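You operate a simulated robot arm through the tools that you are given. There is no shell and no other tool. Be economical: measure what you need, move in short steps, check, and stop when the job is done.

Carry out the task below with a simulated robot arm. There is one attempt and no reset: what you move stays moved.

TASK
Set the gear housing in the black holder and grease the patch beside its bore.
Fine: use the felt dauber and the red tin; dauber back, lid on again. Set down upright: felt dauber. A coat counts when it lies all over at full strength: go over it till it gets no stronger.

It is judged by the outcome, as a careful person would: the job done as asked, and still so three seconds after it is handed in. It fails if anything else is knocked over, pushed out of place, dropped, spilled or broken. Lids that push on must go on centred and level and be pressed home; caps that screw on are set level and turned clockwise until they are tight.

THE ROBOT
A 6-joint arm with a two-finger parallel gripper, fixed in place. Base frame: the origin is at the foot of the arm, x ahead of it, y to its left, z up; the work surface is at about z = 0.87. Units: m, rad, N and s.
With the tool pointing down near the work surface it reaches from about 0.36 to 0.76 m from the base axis. Its first joint turns from -1.152 to 1.152 rad. Payload 2.45 kg.
Tool frame: the origin (TCP) lies between the finger pads and is the grasp point; the fingertips stand 0.024 m ahead of it; z points along the fingers, y is the line along which they close. Largest opening 0.068 m; finger width 0.017, thickness 0.01; the body of the gripper, 0.04 by 0.07 m, starts 0.041 m behind the TCP.
Orientation is that of the tool frame in the base frame, as [roll, pitch, yaw] about the fixed x, y, z axes, in that order (R = Rz(yaw) Ry(pitch) Rx(roll)). With the fingers straight down and closing along the base's y, the tool's x points along the base's -x, its y along +y and its z along -z.

THE INTERFACE
- The arm moves only by the tool play_rows. Its argument "deltas" is a list of rows, each a list of 6 numbers: the shift along the tool's x, y, z in cm, then the turn, a rotation vector about the tool's x, y, z in rad. In form: [[tx, ty, tz, wx, wy, wz], ...]. A call has 1 to 20 rows; each row shifts and turns the commanded pose from where the row before left it, along the tool's axes as they then stand. "grip" is the opening, from 0 (shut) to 1 (fully open), set as the call begins (left out, the last holds). Each row takes 0.2 s and may step no farther than 0.05 m and 0.15 rad from the row before; otherwise, or with a gripper value out of range, the whole call is refused. Where a pose cannot be reached the arm comes as near as it can. A force on the tool above 40 N (or 10 N above the force at the start of the call, whichever is more), or a blocked arm, ends the call early, and 0.2 s more pass. Each finger travels about 0.108 m/s and halts on what it meets, pressing with about 39 N; the grip force reading is that of the motor and also rises with nothing between the fingers. The clock runs only during rows and for 0.2 s after the last one: add rows that do not move to give the fingers time. The reply holds the time, the measured pose of the TCP, the force on the tool along the base axes, the opening and the grip force, in the units named above and with some noise, with the torque about the TCP (base axes, N m) and any sound that the robot's microphone picked up, and new pictures: "pictures" is both (left out), scene, wrist or none.
- Cameras (640 x 400 px; columns grow to the right, rows downward): "scene" is fixed at [0.1738, 0.4212, 1.4455]; the picture's right is [-0.58, -0.82, 0.00], its down [-0.63, 0.45, -0.63] and it looks along [0.51, -0.36, -0.78] (base axes); focal length 214 px, centre (320, 200). "wrist" rides on the gripper at [0.084, 0.011, -0.075] in the tool frame; the picture's right is [-0.13, 0.99, 0.00], its down [-0.60, -0.08, -0.79] and it looks along [-0.79, -0.10, 0.61] (tool axes); focal length 251 px, centre (320, 200). There is no depth. A picture from a camera that has moved, and an enlarged one, comes with that camera's place and axes in the base frame and with its lens. The place of the scene camera against the robot may be out by one fixed shift of up to 0.018 m in any direction.
- inspect(camera, box): a new picture of the part [left, top, right, bottom] of that camera's present view, enlarged. No time passes.
- job_done(): hands the job in; it is judged then, once.

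Go step by step. Nothing tells you positions but the pictures and the camera data: compare them with the known pose of the tool, close in by small moves and look again before you grip or let go. The budget is 120 turns and 200 pictures, counting those below and the enlarged ones. Unless the task says otherwise, let go and move clear before handing in, and close with one line.

The tools are called after "Call:" as name(argument=value, ...) on one line, values as JSON. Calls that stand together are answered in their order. play_rows: Moves the arm, as the interface text tells. Its arguments: {"type":"object","properties":{"deltas":{"type":"array","items":{"type":"array","items":{"type":"number"}}},"grip":{"type":"number"},"pictures":{"type":"string","enum":["both","scene","wrist","none"]}},"required":["deltas"]} The other tools are called the same way: inspect (camera, box) takes an enlarged picture of a part of a camera's view; job_done () hands the job in.

At the start:

```text
time: 0.0
eef_pos: [0.3804, 0.2984, 1.2311]
orientation: [3.142, 0.0, -3.141]
contact_force: [0.8, 0.6, 0.7]
ft_torque: [0.02, -0.02, -0.02]
width: 0.068
grip_force: 0.0
```

scene: 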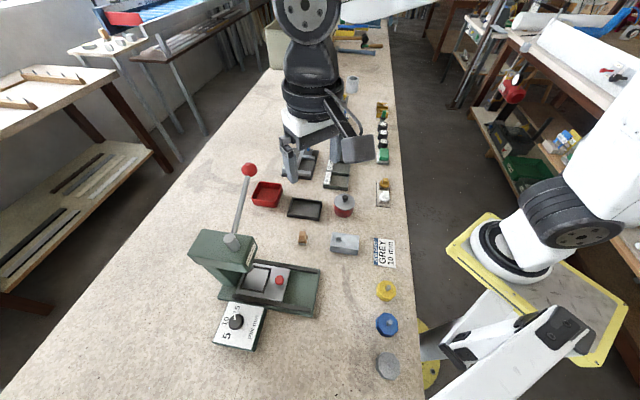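
wrist: 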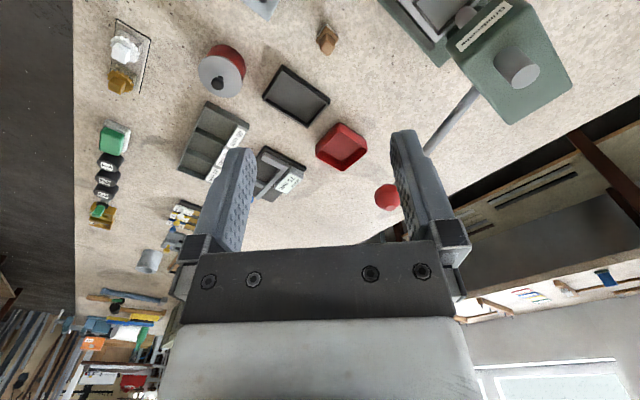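

I see a bench with a press, a red tin with a lid, a red tray, a black tray, and several small items. I'll enlarge the views to identify them first.

Call:
inspect(camera="scene", box=[230, 150, 410, 270])

Call:
inspect(camera="scene", box=[180, 220, 420, 390])

Call:
inspect(camera="scene", box=[320, 70, 420, 220])

Call:
inspect(camera="wrist", box=[70, 0, 390, 210])

```text
3.33 times, centred on (320, 210) of scene
camera zoom: at [0.1738, 0.4212, 1.4455], right [-0.58, -0.82, 0.0], down [-0.63, 0.45, -0.63], along [0.51, -0.36, -0.78], focal length 715 px, centre (320, 167)
```

zoom: 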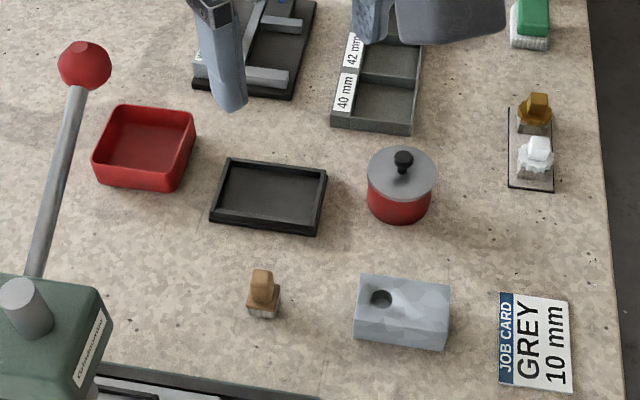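

```text
2.35 times, centred on (300, 305) of scene
camera zoom: at [0.1738, 0.4212, 1.4455], right [-0.58, -0.82, 0.0], down [-0.63, 0.45, -0.63], along [0.51, -0.36, -0.78], focal length 505 px, centre (367, -47)
```

zoom: 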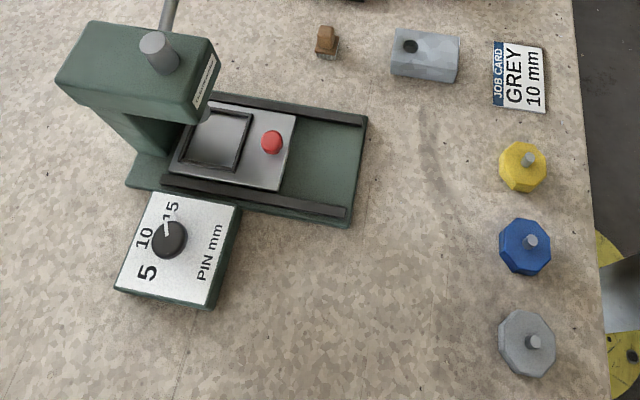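

```text
2.67 times, centred on (370, 145) of scene
camera zoom: at [0.1738, 0.4212, 1.4455], right [-0.58, -0.82, 0.0], down [-0.63, 0.45, -0.63], along [0.51, -0.36, -0.78], focal length 572 px, centre (187, 347)
```

zoom: 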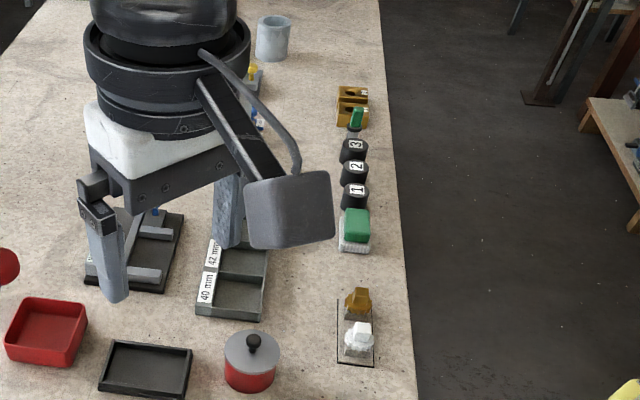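

```text
1.90 times, centred on (230, 105) of wrist
camera zoom: at [0.2967, 0.3086, 1.3054], right [0.13, 0.99, 0.0], down [0.6, -0.08, 0.79], along [0.79, -0.1, -0.61], focal length 479 px, centre (491, 381)
```

zoom: 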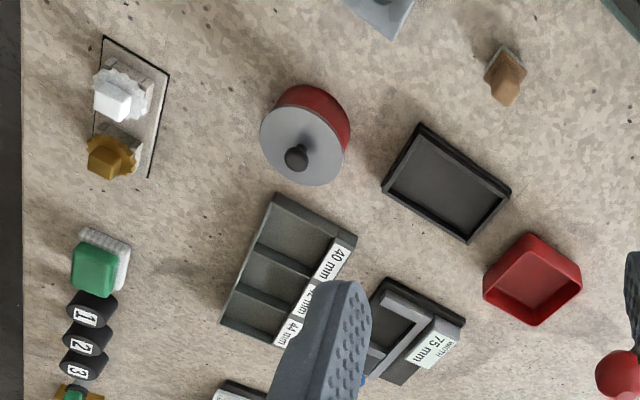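

The housing looks like the grey block at about (0.365, 0.20). The holder is the black tray at about (0.54, 0.22), the tin is at about (0.46, 0.12), and one dauber is at about (0.45, 0.29). I'll move the wrist camera for better views.

Call:
play_rows(deltas=[[-1, -3, 0, 0, 0.12, 0], [-1, -3, 0, 0, 0.12, 0], [-1, -3, 0, 0, 0.12, 0], [-1, -3, 0, 0, 0.12, 0], [-1, -3, 0, 0, 0.12, 0], [0, 0, 0, 0, 0, 0]])

```text
time: 1.4
eef_pos: [0.4284, 0.1471, 1.218]
orientation: [3.14, -0.602, -3.14]
contact_force: [0.4, 0.2, 0.2]
ft_torque: [-0.02, 0.01, 0.01]
width: 0.0679
grip_force: 0.1
camera wrist: at [0.4013, 0.1574, 1.328], right [0.11, 0.99, -0.07], down [0.95, -0.08, 0.31], along [0.3, -0.1, -0.95], focal length 251 px, centre (320, 200)
```

scene: 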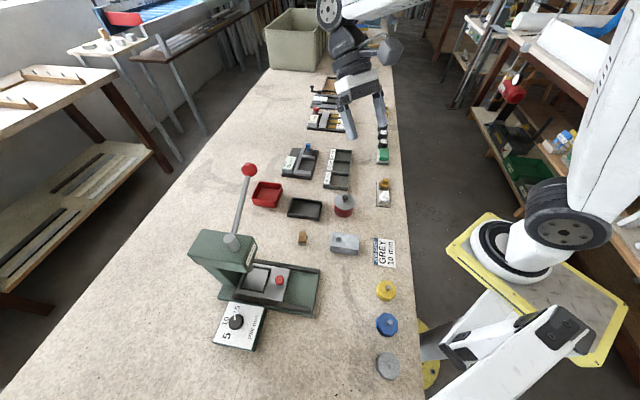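
wrist: 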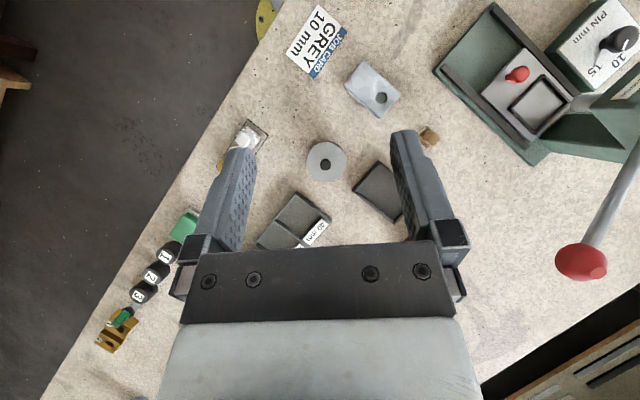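

I have a clear downward view now. I'll zoom into the tools, the housing and the items further back.

Call:
inspect(camera="wrist", box=[330, 50, 430, 130])

Call:
inspect(camera="wrist", box=[200, 100, 360, 220])

Call:
inspect(camera="scene", box=[270, 70, 410, 220])

Call:
inspect(camera="scene", box=[280, 180, 400, 270])

```text
5.00 times, centred on (380, 90) of wrist
camera zoom: at [0.4013, 0.1574, 1.328], right [0.11, 0.99, -0.07], down [0.95, -0.08, 0.31], along [0.3, -0.1, -0.95], focal length 1257 px, centre (20, 750)
```

zoom: 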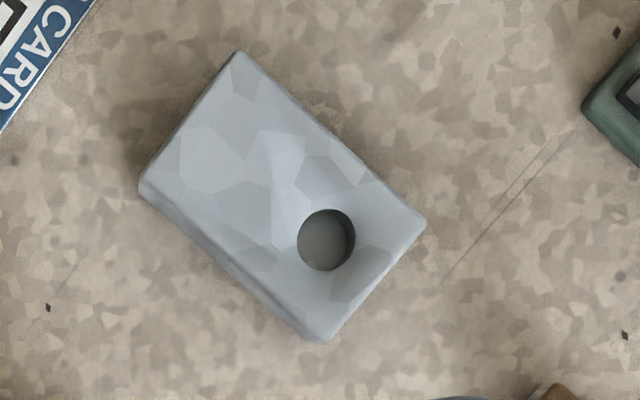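

```text
3.33 times, centred on (280, 160) of wrist
camera zoom: at [0.4013, 0.1574, 1.328], right [0.11, 0.99, -0.07], down [0.95, -0.08, 0.31], along [0.3, -0.1, -0.95], focal length 838 px, centre (453, 333)
```

zoom: 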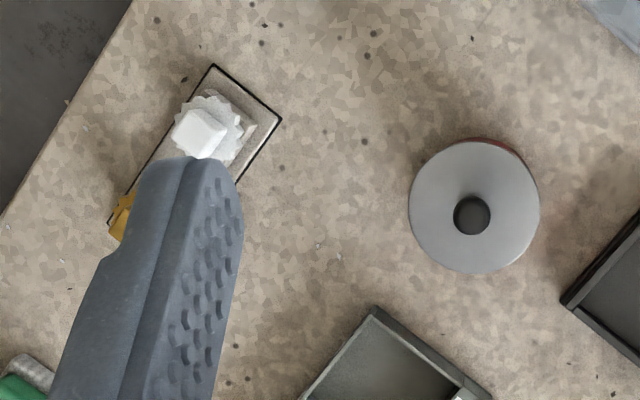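

```text
2.67 times, centred on (340, 145) of scene
camera zoom: at [0.1739, 0.4212, 1.4455], right [-0.58, -0.82, 0.0], down [-0.63, 0.45, -0.63], along [0.51, -0.36, -0.78], focal length 572 px, centre (267, 347)
```

zoom: 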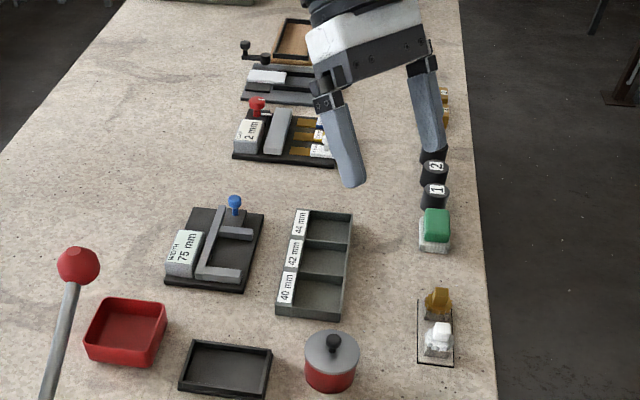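

```text
4.44 times, centred on (340, 225) of scene
camera zoom: at [0.1739, 0.4212, 1.4455], right [-0.58, -0.82, 0.0], down [-0.63, 0.45, -0.63], along [0.51, -0.36, -0.78], focal length 953 px, centre (231, 89)
```

zoom: 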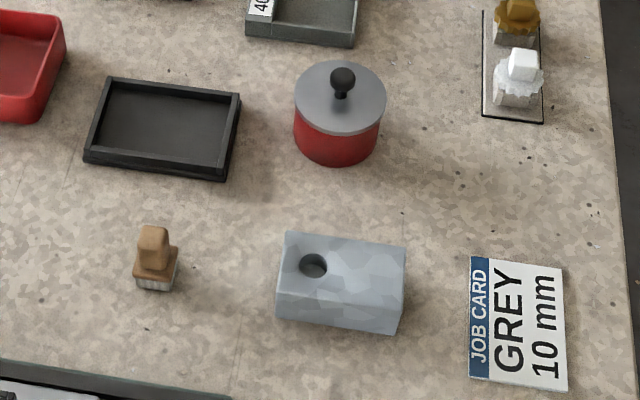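

The brown wooden-handled block with the pale pad is the felt dauber, at about (0.45, 0.29). The housing is centred at about (0.366, 0.211) with its long axis at 45°, and the tray is parallel to it at about (0.541, 0.237). I'll straighten the tool and hover above the housing, turned 45°.

Call:
play_rows(deltas=[[0, 0, 0, 0, -0.12, 0], [0, 0, 0, 0, -0.12, 0], [0, 0, 0, 0, -0.12, 0], [0, 0, 0, 0, -0.12, 0], [0, 0, 0, 0, -0.12, 0], [1.55, 1.6, 3, 0, 0, 0], [1.55, 1.6, 3, 0, 0, 0], [1.55, 1.6, 3, 0, 0, 0], [1.55, 1.6, 3, 0, 0, 0], [0, 0, 0, 0, 0, -0.131], [0, 0, 0, 0, 0, -0.131], [0, 0, 0, 0, 0, -0.131], [0, 0, 0, 0, 0, -0.131], [0, 0, 0, 0, 0, -0.131], [0, 0, 0, 0, 0, -0.131], [0, 0, 0, 0, 0, 0]])

```text
time: 4.8
eef_pos: [0.3666, 0.2131, 1.0987]
orientation: [-3.141, 0.003, -2.351]
contact_force: [-0.1, 0.0, 0.0]
ft_torque: [-0.01, -0.01, -0.01]
width: 0.068
grip_force: 0.1
camera wrist: at [0.2998, 0.1604, 1.1739], right [-0.61, 0.79, 0.0], down [0.48, 0.37, 0.79], along [0.63, 0.49, -0.61], focal length 251 px, centre (320, 200)
```

scene: 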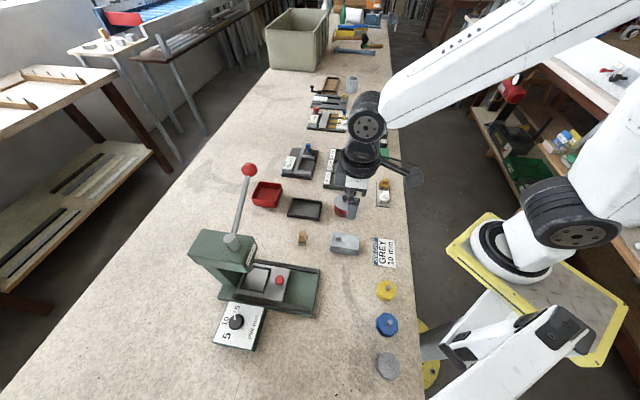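
wrist: 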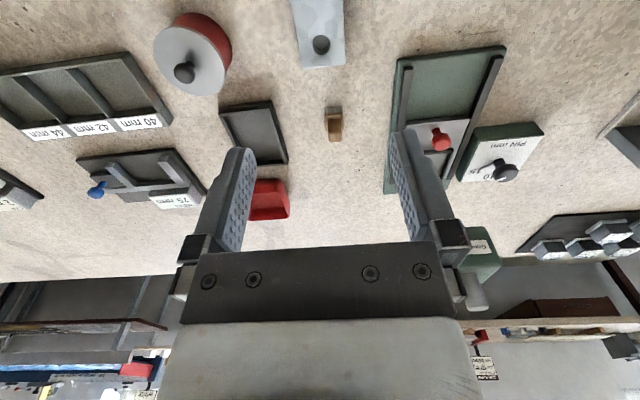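

The gripper is above the housing and lined up. I'll go down part way and check alignment and heights.

Call:
play_rows(deltas=[[0, 0, 3, 0, 0, 0], [0, 0, 3, 0, 0, 0], [0, 0, 3, 0, 0, 0], [0, 0, 2, 0, 0, 0], [0, 0, 0, 0, 0, 0]])

Call:
inspect(camera="wrist", box=[200, 0, 440, 200])

Call:
inspect(camera="scene", box=[280, 170, 400, 270])

```text
time: 6.0
eef_pos: [0.3652, 0.2128, 0.9862]
orientation: [3.141, 0.003, -2.354]
contact_force: [1.4, 0.1, -0.9]
ft_torque: [0.0, 0.04, 0.0]
width: 0.0681
grip_force: 0.1
camera wrist: at [0.2979, 0.1602, 1.0615], right [-0.61, 0.79, 0.0], down [0.48, 0.37, 0.79], along [0.63, 0.48, -0.61], focal length 251 px, centre (320, 200)
```

scene: 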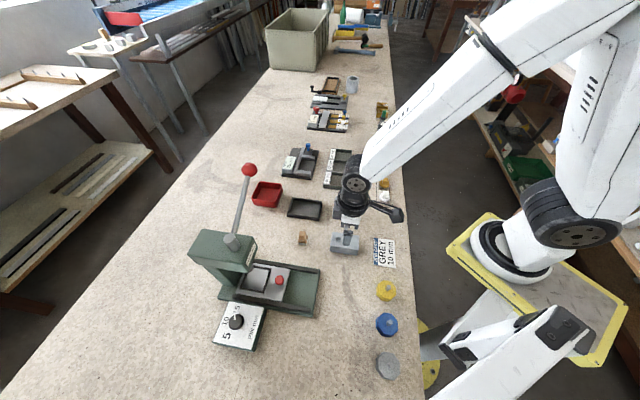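
wrist: 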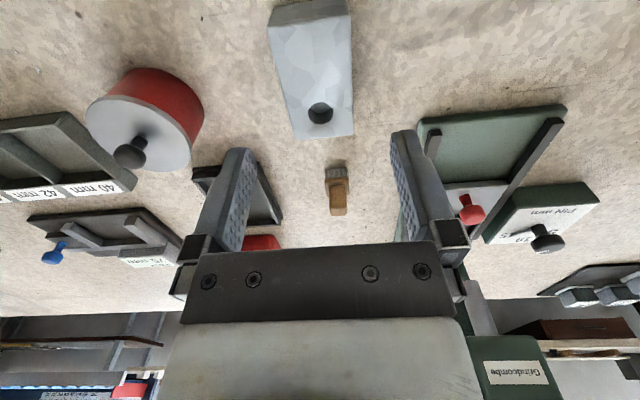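

```text
2.00 times, centred on (320, 100) of wrist
camera zoom: at [0.2979, 0.1602, 1.0615], right [-0.61, 0.79, 0.0], down [0.48, 0.37, 0.79], along [0.63, 0.48, -0.61], focal length 503 px, centre (320, 400)
```

zoom: 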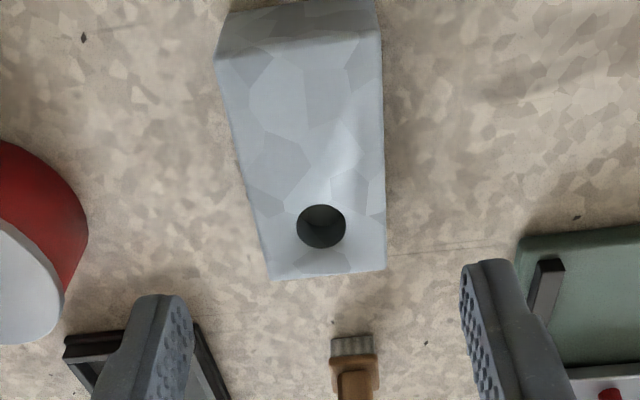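

```text
4.00 times, centred on (340, 220) of scene
camera zoom: at [0.1738, 0.4212, 1.4455], right [-0.58, -0.82, 0.0], down [-0.63, 0.45, -0.63], along [0.51, -0.36, -0.78], focal length 858 px, centre (240, 120)
```

zoom: 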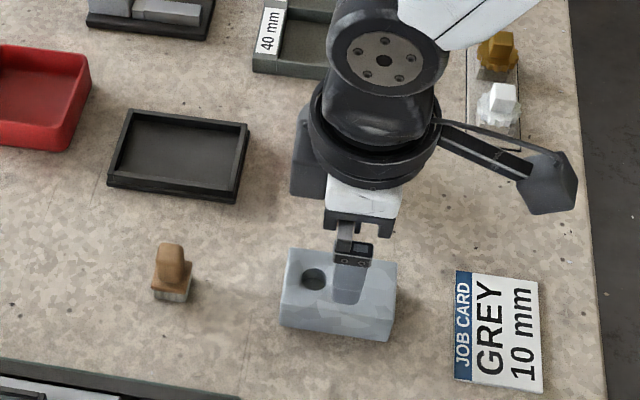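

The housing top is at about z = 0.903 and it's about 0.046 wide. I'll correct a few millimetres, go down so only the upper part is gripped, and close.

Call:
play_rows(deltas=[[-0.2, -0.25, 2, 0, 0, 0], [0, 0, 2, 0, 0, 0], [0, 0, 2, 0, 0, 0], [0, 0, 1, 0, 0, 0], [0, 0, 0, 0, 0, 0]])

Call:
inspect(camera="wrist", box=[200, 40, 440, 200])

```text
time: 7.2
eef_pos: [0.3688, 0.2138, 0.9173]
orientation: [-3.141, -0.001, -2.354]
contact_force: [-0.2, -0.9, 1.1]
ft_torque: [-0.02, 0.02, 0.03]
width: 0.0677
grip_force: 0.0
camera wrist: at [0.3019, 0.1607, 0.9924], right [-0.61, 0.79, 0.0], down [0.48, 0.37, 0.79], along [0.63, 0.48, -0.61], focal length 251 px, centre (320, 200)
```

scene: 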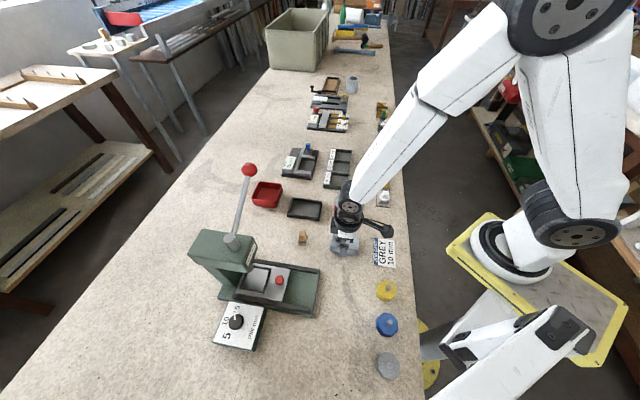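
wrist: 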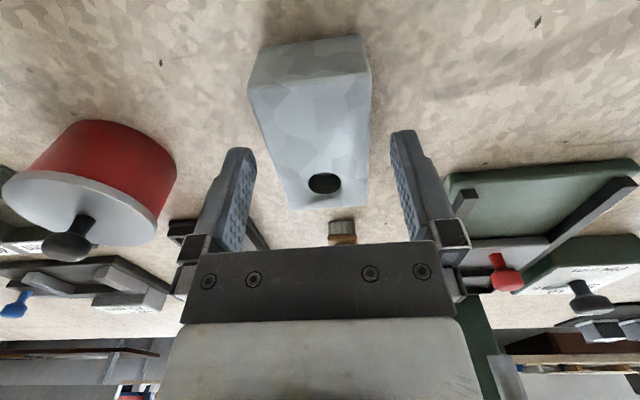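

```text
2.50 times, centred on (320, 120) of wrist
camera zoom: at [0.3019, 0.1607, 0.9924], right [-0.61, 0.79, 0.0], down [0.48, 0.37, 0.79], along [0.63, 0.48, -0.61], focal length 629 px, centre (320, 400)
```

zoom: 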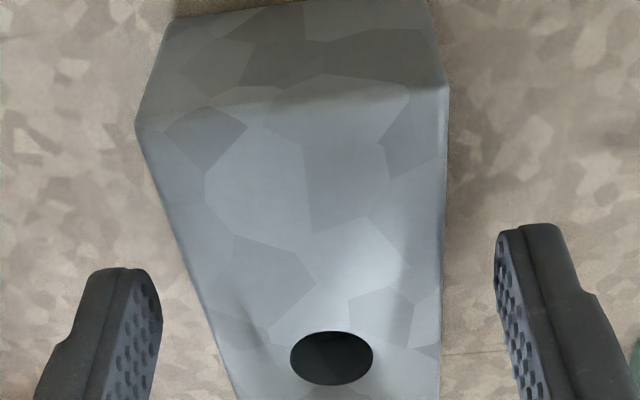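

The fingers straddle the housing symmetrically, so I'll close them.

Call:
play_rows(deltas=[[0, 0, 0, 0, 0, 0], [0, 0, 0, 0, 0, 0], [0, 0, 0, 0, 0, 0]], grip=0, pictures="none")

Call:
play_rows(deltas=[[0, 0, -2, 0, 0, 0], [0, 0, -3, 0, 0, 0], [0, 0, -3, 0, 0, 0], [0, 0, 0, 0, 0, 0]])

```text
time: 8.0
eef_pos: [0.3693, 0.2126, 0.9165]
orientation: [3.141, 0.002, -2.354]
contact_force: [-0.2, 1.5, -0.5]
ft_torque: [0.03, -0.06, 0.02]
width: 0.0459
grip_force: 39.3
```

```text
time: 9.0
eef_pos: [0.3696, 0.2129, 0.9978]
orientation: [3.141, -0.001, -2.356]
contact_force: [0.2, 0.7, -4.4]
ft_torque: [0.01, -0.02, -0.02]
width: 0.0456
grip_force: 38.7
camera wrist: at [0.3024, 0.1616, 1.0733], right [-0.61, 0.79, 0.0], down [0.48, 0.37, 0.79], along [0.63, 0.48, -0.61], focal length 251 px, centre (320, 200)
```

scene: 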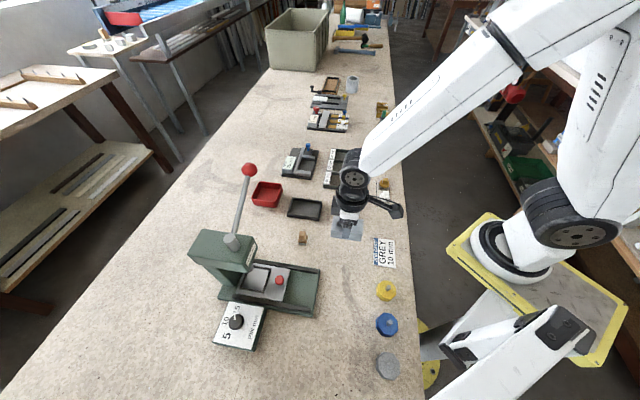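
wrist: 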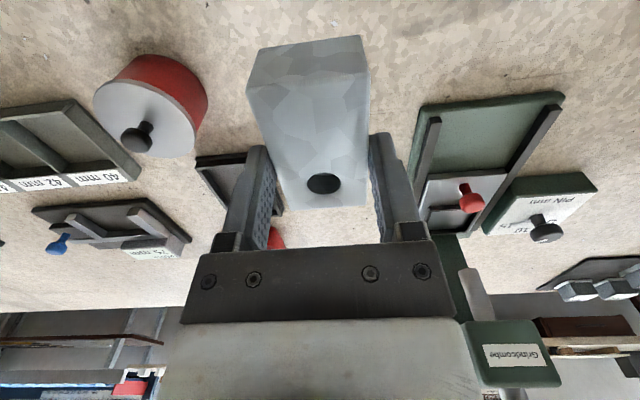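

The housing is held. I'll move to a spot where the wrist camera can see the black tray past it.

Call:
play_rows(deltas=[[-1.4, 1, -2, 0, 0, 0], [-1.4, 1, -2, 0, 0, 0], [-1.4, 1, -2, 0, 0, 0], [-1.4, 1, -2, 0, 0, 0], [0, 0, 0, 0, 0, 0]], pictures="wrist")

Call:
inspect(camera="wrist", box=[80, 40, 280, 180])

```text
time: 10.2
eef_pos: [0.3805, 0.2799, 1.0786]
orientation: [-3.141, -0.002, -2.354]
contact_force: [-1.0, -0.8, -3.5]
ft_torque: [-0.03, 0.03, 0.0]
width: 0.0457
grip_force: 39.5
camera wrist: at [0.3133, 0.2281, 1.1539], right [-0.61, 0.79, 0.0], down [0.48, 0.37, 0.79], along [0.63, 0.48, -0.61], focal length 251 px, centre (320, 200)
```

wrist: 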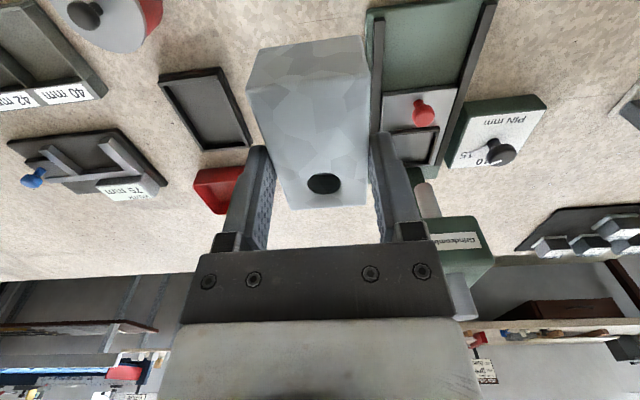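

```text
2.86 times, centred on (180, 110) of wrist
camera zoom: at [0.3133, 0.2281, 1.1539], right [-0.61, 0.79, 0.0], down [0.48, 0.37, 0.79], along [0.63, 0.48, -0.61], focal length 718 px, centre (720, 457)
```

zoom: 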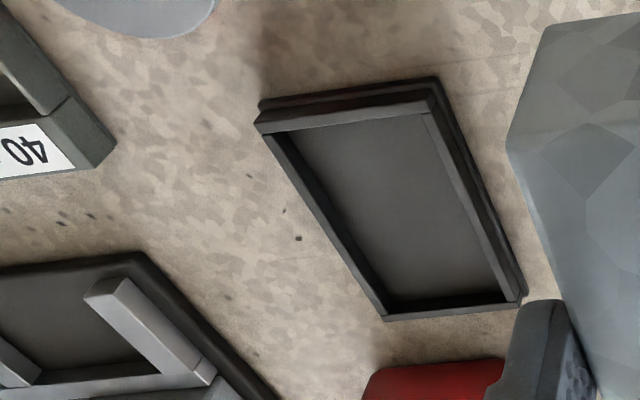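

The tray centre is about (0.543, 0.231) and it's parallel to the housing. I'll hover over it.

Call:
play_rows(deltas=[[-1.35, -2.5, 0.5, 0, 0, 0], [-1.35, -2.5, 0.5, 0, 0, 0], [-1.35, -2.5, 0.5, 0, 0, 0], [-1.35, -2.5, 0.5, 0, 0, 0], [-1.35, -2.5, 0.5, 0, 0, 0], [-1.35, -2.5, 0.5, 0, 0, 0], [0, 0, 2, 0, 0, 0], [0, 0, 2, 0, 0, 0], [0, 0, 2, 0, 0, 0], [0, 0, 1.6, 0, 0, 0], [0, 0, 0, 0, 0, 0]])

Call:
inspect(camera="wrist", box=[200, 30, 440, 230])

Call:
inspect(camera="scene", box=[250, 140, 380, 230])

```text
time: 12.6
eef_pos: [0.544, 0.2314, 0.9734]
orientation: [-3.141, 0.0, -2.356]
contact_force: [0.1, 0.4, -3.2]
ft_torque: [0.03, -0.02, -0.03]
width: 0.0458
grip_force: 39.9
camera wrist: at [0.4769, 0.1784, 1.0487], right [-0.61, 0.79, 0.0], down [0.48, 0.37, 0.79], along [0.63, 0.48, -0.61], focal length 251 px, centre (320, 200)
```

scene: 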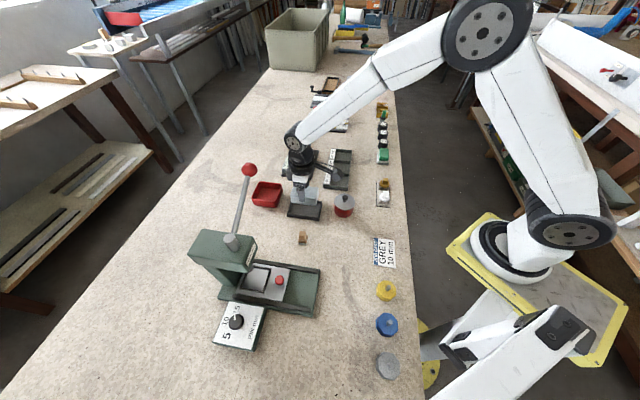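
wrist: 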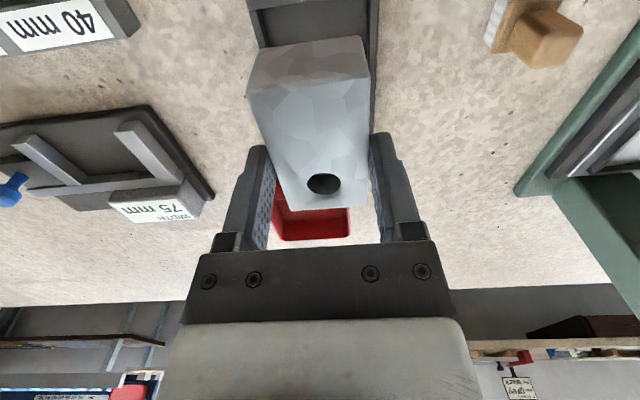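

```text
2.00 times, centred on (320, 130) of wrist
camera zoom: at [0.4769, 0.1784, 1.0487], right [-0.61, 0.79, 0.0], down [0.48, 0.37, 0.79], along [0.63, 0.48, -0.61], focal length 503 px, centre (320, 340)
```

zoom: 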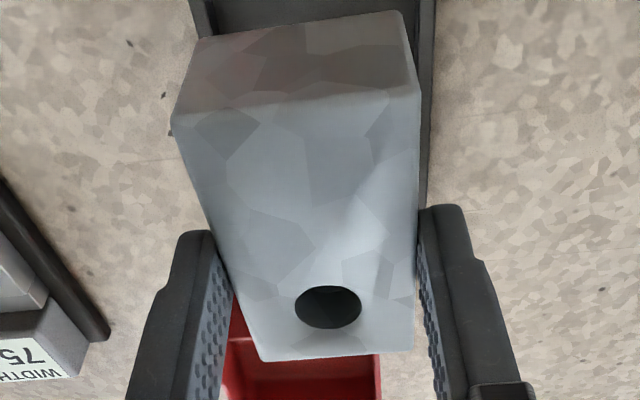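

```text
4.44 times, centred on (315, 185) of scene
camera zoom: at [0.1739, 0.4213, 1.4454], right [-0.58, -0.82, 0.0], down [-0.63, 0.45, -0.63], along [0.51, -0.36, -0.78], focal length 953 px, centre (342, 267)
```

zoom: 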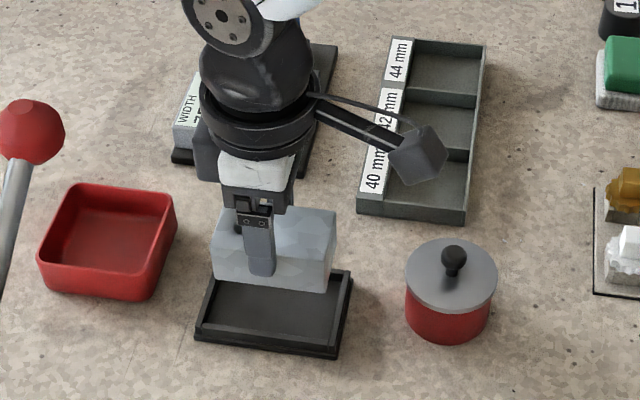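

The housing is roughly 1–2 mm off sideways. I'll correct that and lower it to just above the rim to check against the scene view.

Call:
play_rows(deltas=[[0, 0.12, 1, 0, 0, 0], [0, 0, 1, 0, 0, 0], [0, 0, 1, 0, 0, 0], [0, 0, 0, 0, 0, 0]], pictures="none")

Call:
inspect(camera="wrist", box=[200, 0, 440, 230])

Call:
inspect(camera="scene", box=[270, 170, 350, 230])

```text
time: 13.6
eef_pos: [0.5458, 0.2322, 0.9427]
orientation: [3.141, 0.002, -2.353]
contact_force: [0.7, 0.2, -4.2]
ft_torque: [0.0, -0.03, 0.0]
width: 0.0455
grip_force: 38.9
```

```text
1.74 times, centred on (320, 115) of wrist
camera zoom: at [0.4772, 0.1798, 1.0177], right [-0.61, 0.79, 0.0], down [0.48, 0.37, 0.79], along [0.63, 0.48, -0.61], focal length 437 px, centre (320, 348)
```

zoom: 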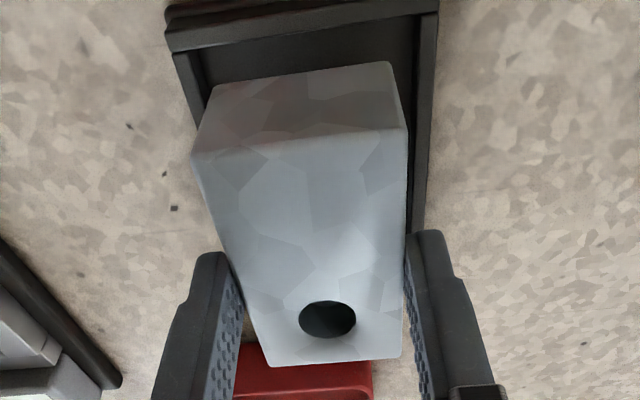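

```text
6.67 times, centred on (310, 200) of scene
camera zoom: at [0.1739, 0.4213, 1.4454], right [-0.58, -0.82, 0.0], down [-0.63, 0.45, -0.63], along [0.51, -0.36, -0.78], focal length 1430 px, centre (387, 200)
```

zoom: 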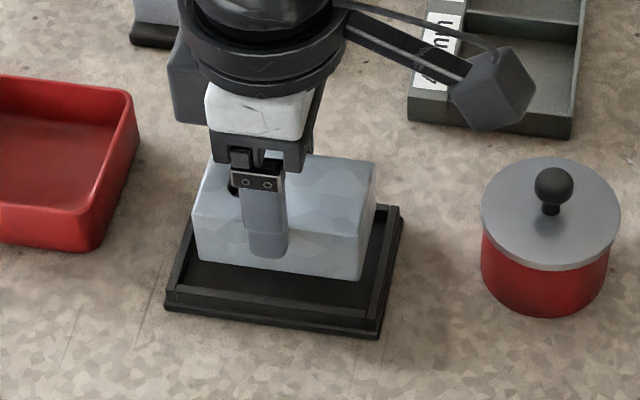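

The housing is centred within the tray walls. I'll lower it gently until it touches.

Call:
play_rows(deltas=[[0, 0, 0.7, 0, 0, 0], [0, 0, 0.7, 0, 0, 0], [0, 0, 0.2, 0, 0, 0], [0, 0, 0, 0, 0, 0]], pictures="none")

Call:
inspect(camera="scene", box=[270, 170, 350, 230])

```text
time: 14.6
eef_pos: [0.5424, 0.2325, 0.927]
orientation: [3.141, 0.0, -2.356]
contact_force: [0.3, 0.4, -2.8]
ft_torque: [0.01, 0.02, -0.01]
width: 0.0453
grip_force: 39.3
```

```text
6.67 times, centred on (310, 200) of scene
camera zoom: at [0.1739, 0.4213, 1.4454], right [-0.58, -0.82, 0.0], down [-0.63, 0.45, -0.63], along [0.51, -0.36, -0.78], focal length 1430 px, centre (387, 200)
```

zoom: 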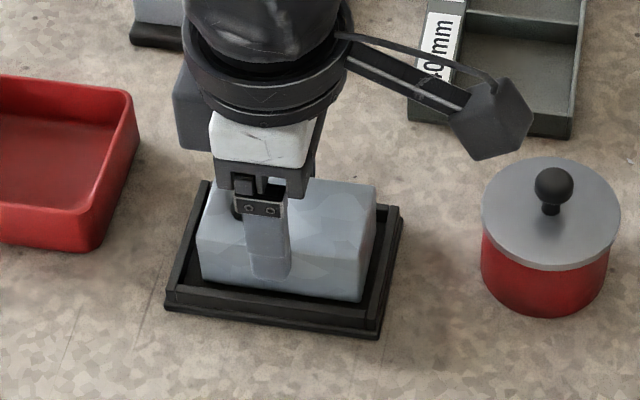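

It's going down inside the walls. I'll keep lowering in small steps until there's contact.

Call:
play_rows(deltas=[[0, 0, 0.2, 0, 0, 0], [0, 0, 0.15, 0, 0, 0], [0, 0, 0.1, 0, 0, 0], [0, 0, 0, 0, 0, 0]], pictures="none")

Call:
inspect(camera="scene", box=[270, 170, 350, 230])

```text
time: 15.6
eef_pos: [0.544, 0.2333, 0.9237]
orientation: [-3.141, 0.002, -2.354]
contact_force: [-4.7, -3.7, 17.6]
ft_torque: [-0.56, 0.7, -0.01]
width: 0.0455
grip_force: 39.2
```

```text
6.67 times, centred on (310, 200) of scene
camera zoom: at [0.1734, 0.421, 1.4456], right [-0.58, -0.82, 0.0], down [-0.63, 0.45, -0.63], along [0.51, -0.36, -0.78], focal length 1430 px, centre (387, 200)
```

zoom: 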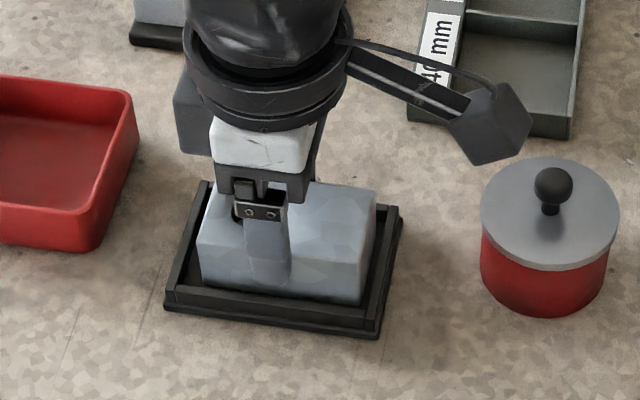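

I have contact at about 20 N. I'll check from the wrist view whether the near end rests on the floor or on the wall.

Call:
inspect(camera="wrist", box=[220, 10, 420, 150])

```text
2.86 times, centred on (320, 80) of wrist
camera zoom: at [0.4761, 0.1799, 0.9984], right [-0.61, 0.79, 0.0], down [0.48, 0.37, 0.79], along [0.63, 0.48, -0.61], focal length 718 px, centre (320, 543)
```

zoom: 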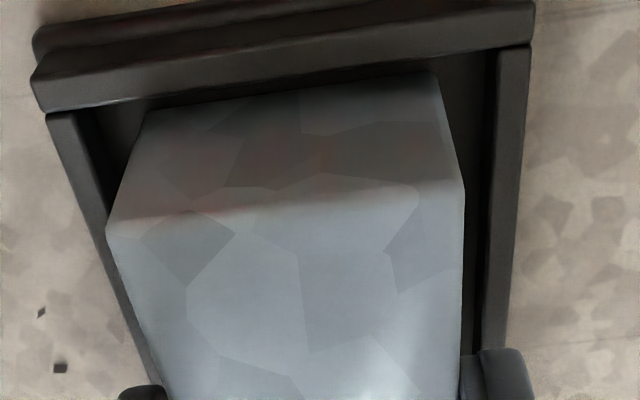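

It sits inside the walls on the floor. I'll open the fingers and rise.

Call:
play_rows(deltas=[[0, 0, -0.1, 0, 0, 0], [0, 0, 0, 0, 0, 0], [0, 0, 0, 0, 0, 0]], grip=1, pictures="none")

Call:
play_rows(deltas=[[0, 0, -2, 0, 0, 0], [0, 0, -3, 0, 0, 0], [0, 0, -4, 0, 0, 0], [0, 0, -4, 0, 0, 0], [0, 0, 0, 0, 0, 0]])

Call:
inspect(camera="scene", box=[270, 170, 350, 230])

Call:
inspect(camera="wrist", box=[220, 0, 420, 140])

```text
time: 16.4
eef_pos: [0.5428, 0.2313, 0.9222]
orientation: [3.14, 0.001, -2.356]
contact_force: [0.4, 0.3, -0.1]
ft_torque: [-0.01, -0.01, -0.01]
width: 0.068
grip_force: 0.1
```

```text
time: 17.6
eef_pos: [0.5461, 0.2315, 1.0522]
orientation: [-3.141, -0.001, -2.357]
contact_force: [0.3, 0.1, 0.5]
ft_torque: [0.01, -0.02, 0.01]
width: 0.0679
grip_force: 0.0
camera wrist: at [0.4775, 0.1795, 1.1281], right [-0.61, 0.79, 0.0], down [0.48, 0.37, 0.79], along [0.63, 0.48, -0.61], focal length 251 px, centre (320, 200)
```

scene: 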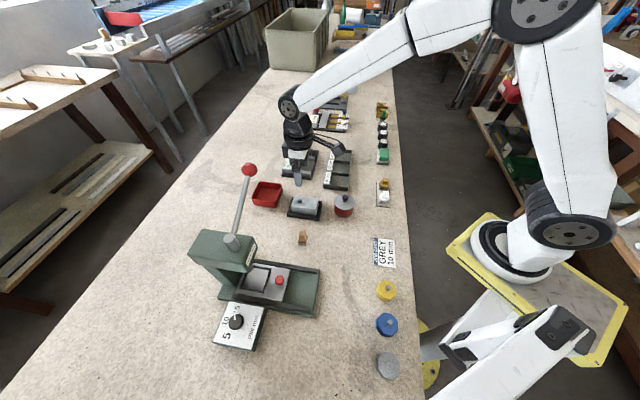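
wrist: 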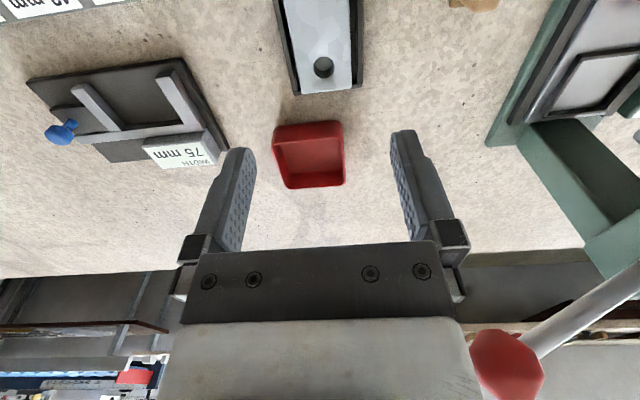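

```text
6.67 times, centred on (310, 200) of scene
camera zoom: at [0.1738, 0.4212, 1.4455], right [-0.58, -0.82, 0.0], down [-0.63, 0.45, -0.63], along [0.51, -0.36, -0.78], focal length 1430 px, centre (387, 200)
```

zoom: 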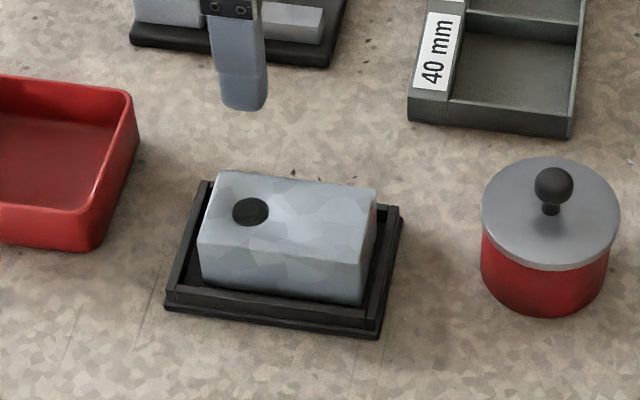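

```text
2.86 times, centred on (320, 70) of wrist
camera zoom: at [0.4775, 0.1795, 1.1281], right [-0.61, 0.79, 0.0], down [0.48, 0.37, 0.79], along [0.63, 0.48, -0.61], focal length 718 px, centre (320, 571)
```

zoom: 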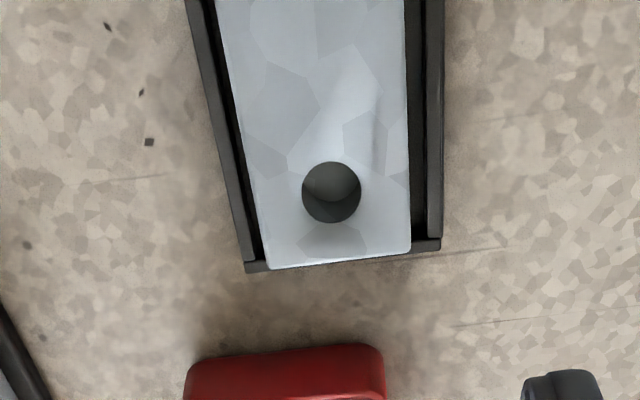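

The housing is seated in the tray. Next is the red tin's lid, with its knob at about (0.467, 0.132); I'll hover over it and look.

Call:
play_rows(deltas=[[2.5, -0.3, 0, 0, 0, 0], [2.5, -0.3, 0, 0, 0, 0], [2.5, -0.3, 0, 0, 0, 0], [2.5, -0.3, 0, 0, 0, 0], [2.6, -0.2, 0, 0, 0, 0], [0, 0, 0, 0, 0, 0]], pictures="none")

Call:
inspect(camera="wrist", box=[200, 0, 440, 180])

Call:
inspect(camera="scene", box=[280, 160, 400, 250])

```text
time: 19.0
eef_pos: [0.4647, 0.1329, 1.0534]
orientation: [-3.142, 0.001, -2.355]
contact_force: [0.3, 0.0, 0.5]
ft_torque: [0.02, 0.0, -0.01]
width: 0.0679
grip_force: 0.0
```

```text
2.22 times, centred on (320, 90) of wrist
camera zoom: at [0.3972, 0.0811, 1.1283], right [-0.61, 0.79, 0.0], down [0.48, 0.37, 0.79], along [0.63, 0.48, -0.61], focal length 559 px, centre (320, 444)
```

zoom: 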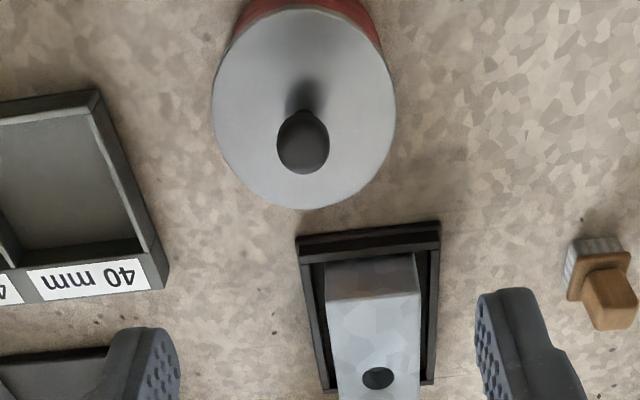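

```text
4.44 times, centred on (340, 205) of scene
camera zoom: at [0.1738, 0.4212, 1.4455], right [-0.58, -0.82, 0.0], down [-0.63, 0.45, -0.63], along [0.51, -0.36, -0.78], focal length 953 px, centre (231, 178)
```

zoom: 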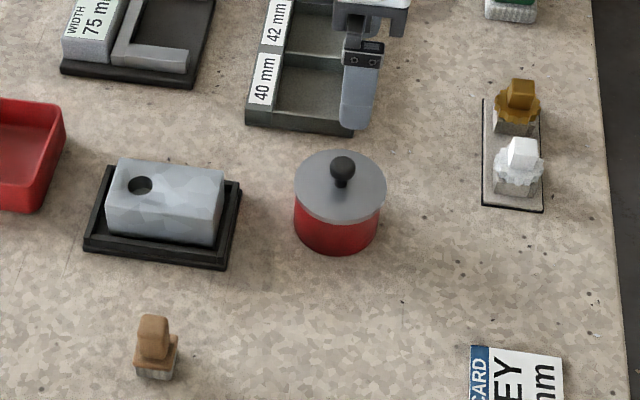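

The lid is about 65 mm across with its top at about z = 0.915, and the ball knob is at about z = 0.94. I'll correct sideways by 5 mm, go down, and look again.

Call:
play_rows(deltas=[[0, -0.5, 2, 0, 0, 0], [0, 0, 2, 0, 0, 0], [0, 0, 2, 0, 0, 0], [0, 0, 1.5, 0, 0, 0], [0, 0, 0, 0, 0, 0]], pictures="wrist")

Call:
inspect(camera="scene", box=[300, 160, 380, 230])

```text
time: 20.2
eef_pos: [0.4684, 0.1294, 0.9777]
orientation: [-3.141, 0.004, -2.354]
contact_force: [0.5, 0.0, -0.2]
ft_torque: [0.01, 0.0, 0.03]
width: 0.0678
grip_force: 0.1
camera wrist: at [0.4009, 0.0771, 1.0525], right [-0.61, 0.79, 0.0], down [0.48, 0.37, 0.79], along [0.63, 0.48, -0.61], focal length 251 px, centre (320, 200)
```

wrist: 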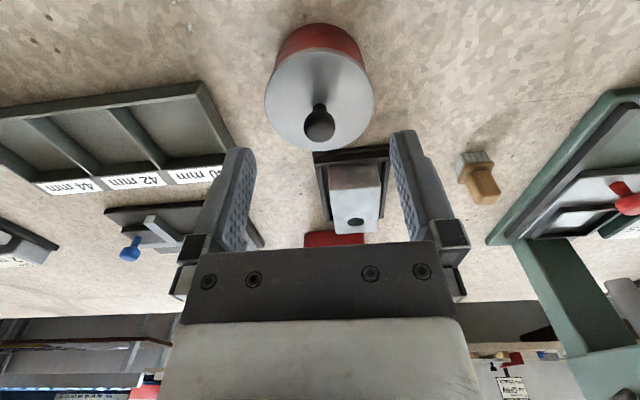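

```text
5.71 times, centred on (340, 195) of scene
camera zoom: at [0.1738, 0.4212, 1.4455], right [-0.58, -0.82, 0.0], down [-0.63, 0.45, -0.63], along [0.51, -0.36, -0.78], focal length 1226 px, centre (206, 229)
```

zoom: 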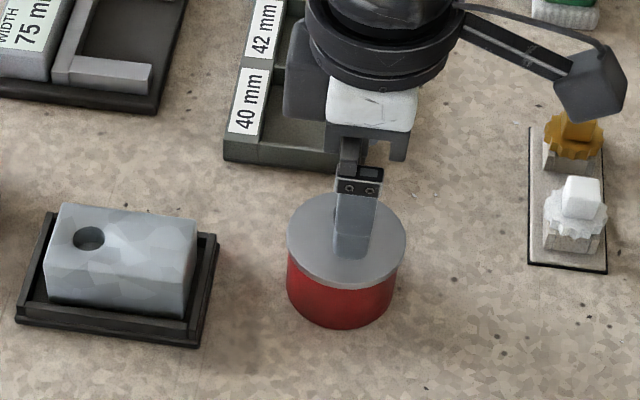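

The knob sits directly below at z ≈ 0.937 and the lid top is at about 0.913. I'll go down and grip the knob.

Call:
play_rows(deltas=[[0, 0, 1.5, 0, 0, 0], [0, 0, 1.5, 0, 0, 0], [0, 0, 0.6, 0, 0, 0], [0, 0, 0, 0, 0, 0]], pictures="none")

Call:
play_rows(deltas=[[0, 0, 0, 0, 0, 0], [0, 0, 0, 0, 0, 0], [0, 0, 0, 0, 0, 0]], grip=0)

```text
time: 21.2
eef_pos: [0.4694, 0.1294, 0.9425]
orientation: [3.141, 0.001, -2.355]
contact_force: [0.5, -0.2, -0.2]
ft_torque: [0.0, 0.02, 0.01]
width: 0.068
grip_force: 0.0
```

```text
time: 22.0
eef_pos: [0.4685, 0.1294, 0.9417]
orientation: [3.14, 0.0, -2.355]
contact_force: [0.9, 0.1, -1.1]
ft_torque: [0.02, 0.05, -0.02]
width: 0.0152
grip_force: 34.8
heard: snap
camera wrist: at [0.4012, 0.0769, 1.0174], right [-0.61, 0.79, 0.0], down [0.48, 0.37, 0.79], along [0.63, 0.48, -0.61], focal length 251 px, centre (320, 200)
```

scene: 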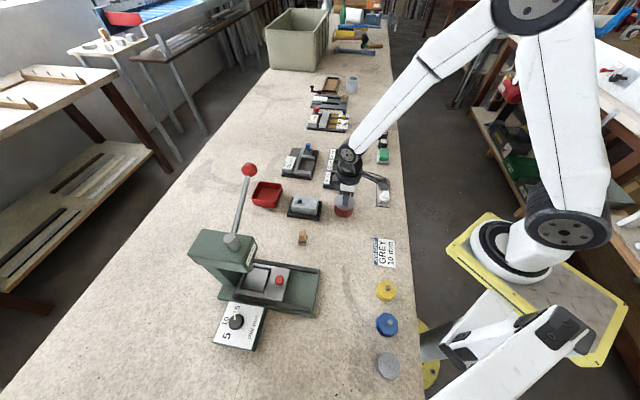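
wrist: 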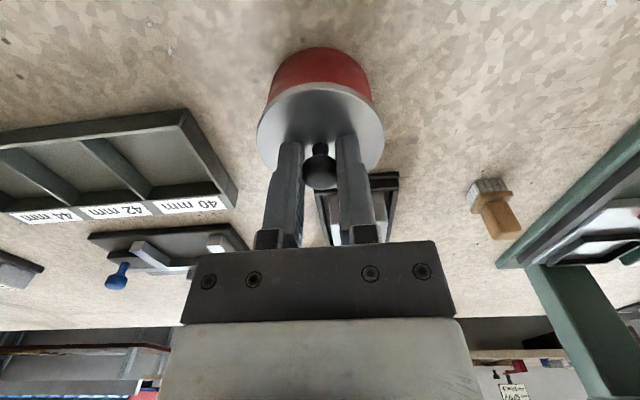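

The knob is gripped and I heard a snap, so the lid may have come loose. I'll lift slowly.

Call:
play_rows(deltas=[[0, 0, -0.3, 0, 0, 0], [0, 0, -0.3, 0, 0, 0], [0, 0, -0.4, 0, 0, 0], [0, 0, -1, 0, 0, 0], [0, 0, -2, 0, 0, 0], [0, 0, 0, 0, 0, 0]])

Call:
inspect(camera="scene", box=[300, 160, 380, 230])

```text
time: 23.4
eef_pos: [0.4687, 0.1282, 0.9817]
orientation: [3.141, -0.001, -2.355]
contact_force: [0.7, 0.7, 0.2]
ft_torque: [0.04, -0.05, 0.03]
width: 0.0153
grip_force: 34.5
camera wrist: at [0.4015, 0.0771, 1.0568], right [-0.61, 0.79, 0.0], down [0.48, 0.37, 0.79], along [0.63, 0.48, -0.61], focal length 251 px, centre (320, 200)
```

scene: 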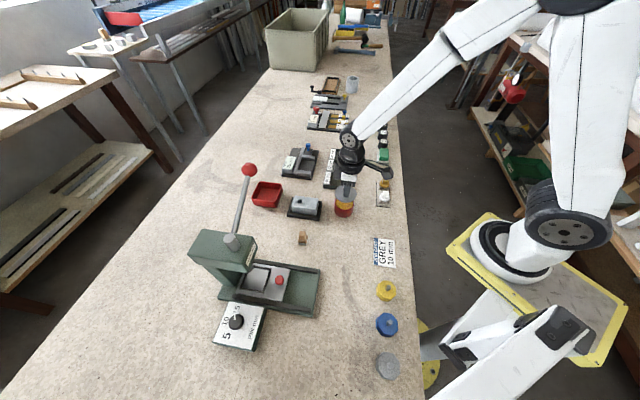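
wrist: 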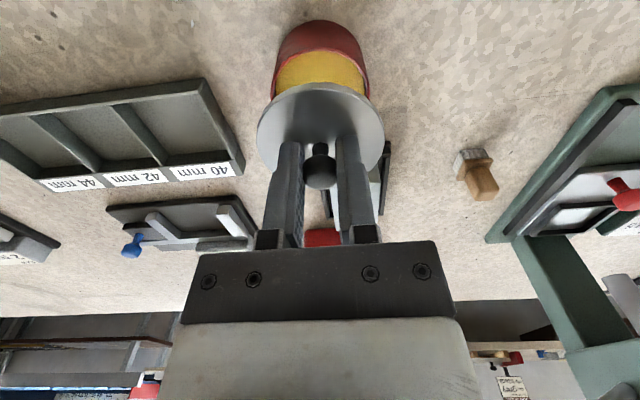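

```text
5.71 times, centred on (340, 195) of scene
camera zoom: at [0.1738, 0.4212, 1.4455], right [-0.58, -0.82, 0.0], down [-0.63, 0.45, -0.63], along [0.51, -0.36, -0.78], focal length 1226 px, centre (206, 229)
```

zoom: 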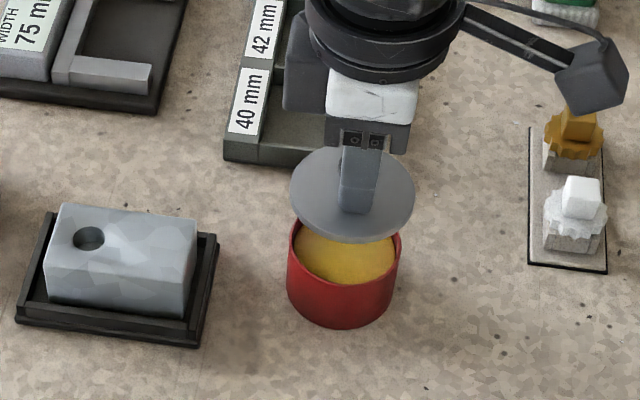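

The lid is off level and the grease is visible. I'll set the lid on the bare bench where the housing stood, around (0.37, 0.21).

Call:
play_rows(deltas=[[0, 0, -2, 0, 0, 0], [0.2, 2.2, 0, 0, 0, 0], [0.2, 2.2, 0, 0, 0, 0], [0.2, 2.2, 0, 0, 0, 0], [0.2, 2.2, 0, 0, 0, 0], [0.2, 2.2, 0, 0, 0, 0], [0.2, 1.8, 0, 0, 0, 0], [0, 0, 3, 0, 0, 0], [0, 0, 3, 0, 0, 0], [0, 0, 2.5, 0, 0, 0], [0, 0, 0, 0, 0, 0]])

Call:
inspect(camera="scene", box=[290, 190, 410, 280])

```text
time: 25.8
eef_pos: [0.3688, 0.2135, 0.9161]
orientation: [-3.141, 0.003, -2.355]
contact_force: [0.3, 0.3, -0.9]
ft_torque: [0.01, 0.01, -0.03]
width: 0.0152
grip_force: 34.1
camera wrist: at [0.3018, 0.1603, 0.9913], right [-0.61, 0.79, 0.0], down [0.48, 0.37, 0.79], along [0.63, 0.48, -0.61], focal length 251 px, centre (320, 200)
```

scene: 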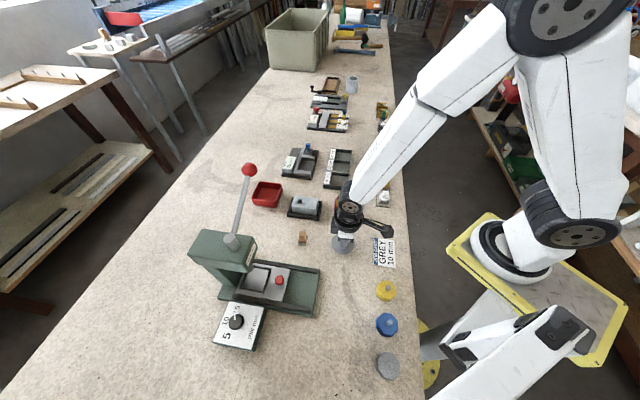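
wrist: 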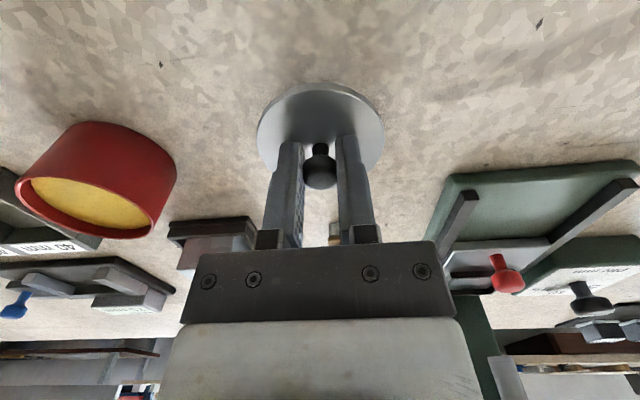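

```text
4.44 times, centred on (350, 235) of scene
camera zoom: at [0.1738, 0.4212, 1.4455], right [-0.58, -0.82, 0.0], down [-0.63, 0.45, -0.63], along [0.51, -0.36, -0.78], focal length 953 px, centre (187, 44)
```

zoom: 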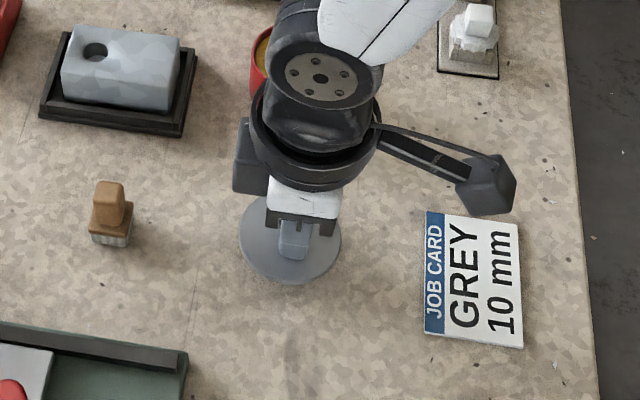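

Clear bench below, so I'll lower the lid until it touches.

Call:
play_rows(deltas=[[0, 0, 0.5, 0, 0, 0], [0, 0, 0.3, 0, 0, 0], [0, 0, 0.2, 0, 0, 0], [0, 0, 0.1, 0, 0, 0], [0, 0, 0, 0, 0, 0]], pictures="none")

```text
time: 27.0
eef_pos: [0.3688, 0.2118, 0.9048]
orientation: [3.141, -0.002, -2.355]
contact_force: [-1.2, 0.6, -0.3]
ft_torque: [0.05, 0.03, -0.02]
width: 0.0155
grip_force: 34.1
```

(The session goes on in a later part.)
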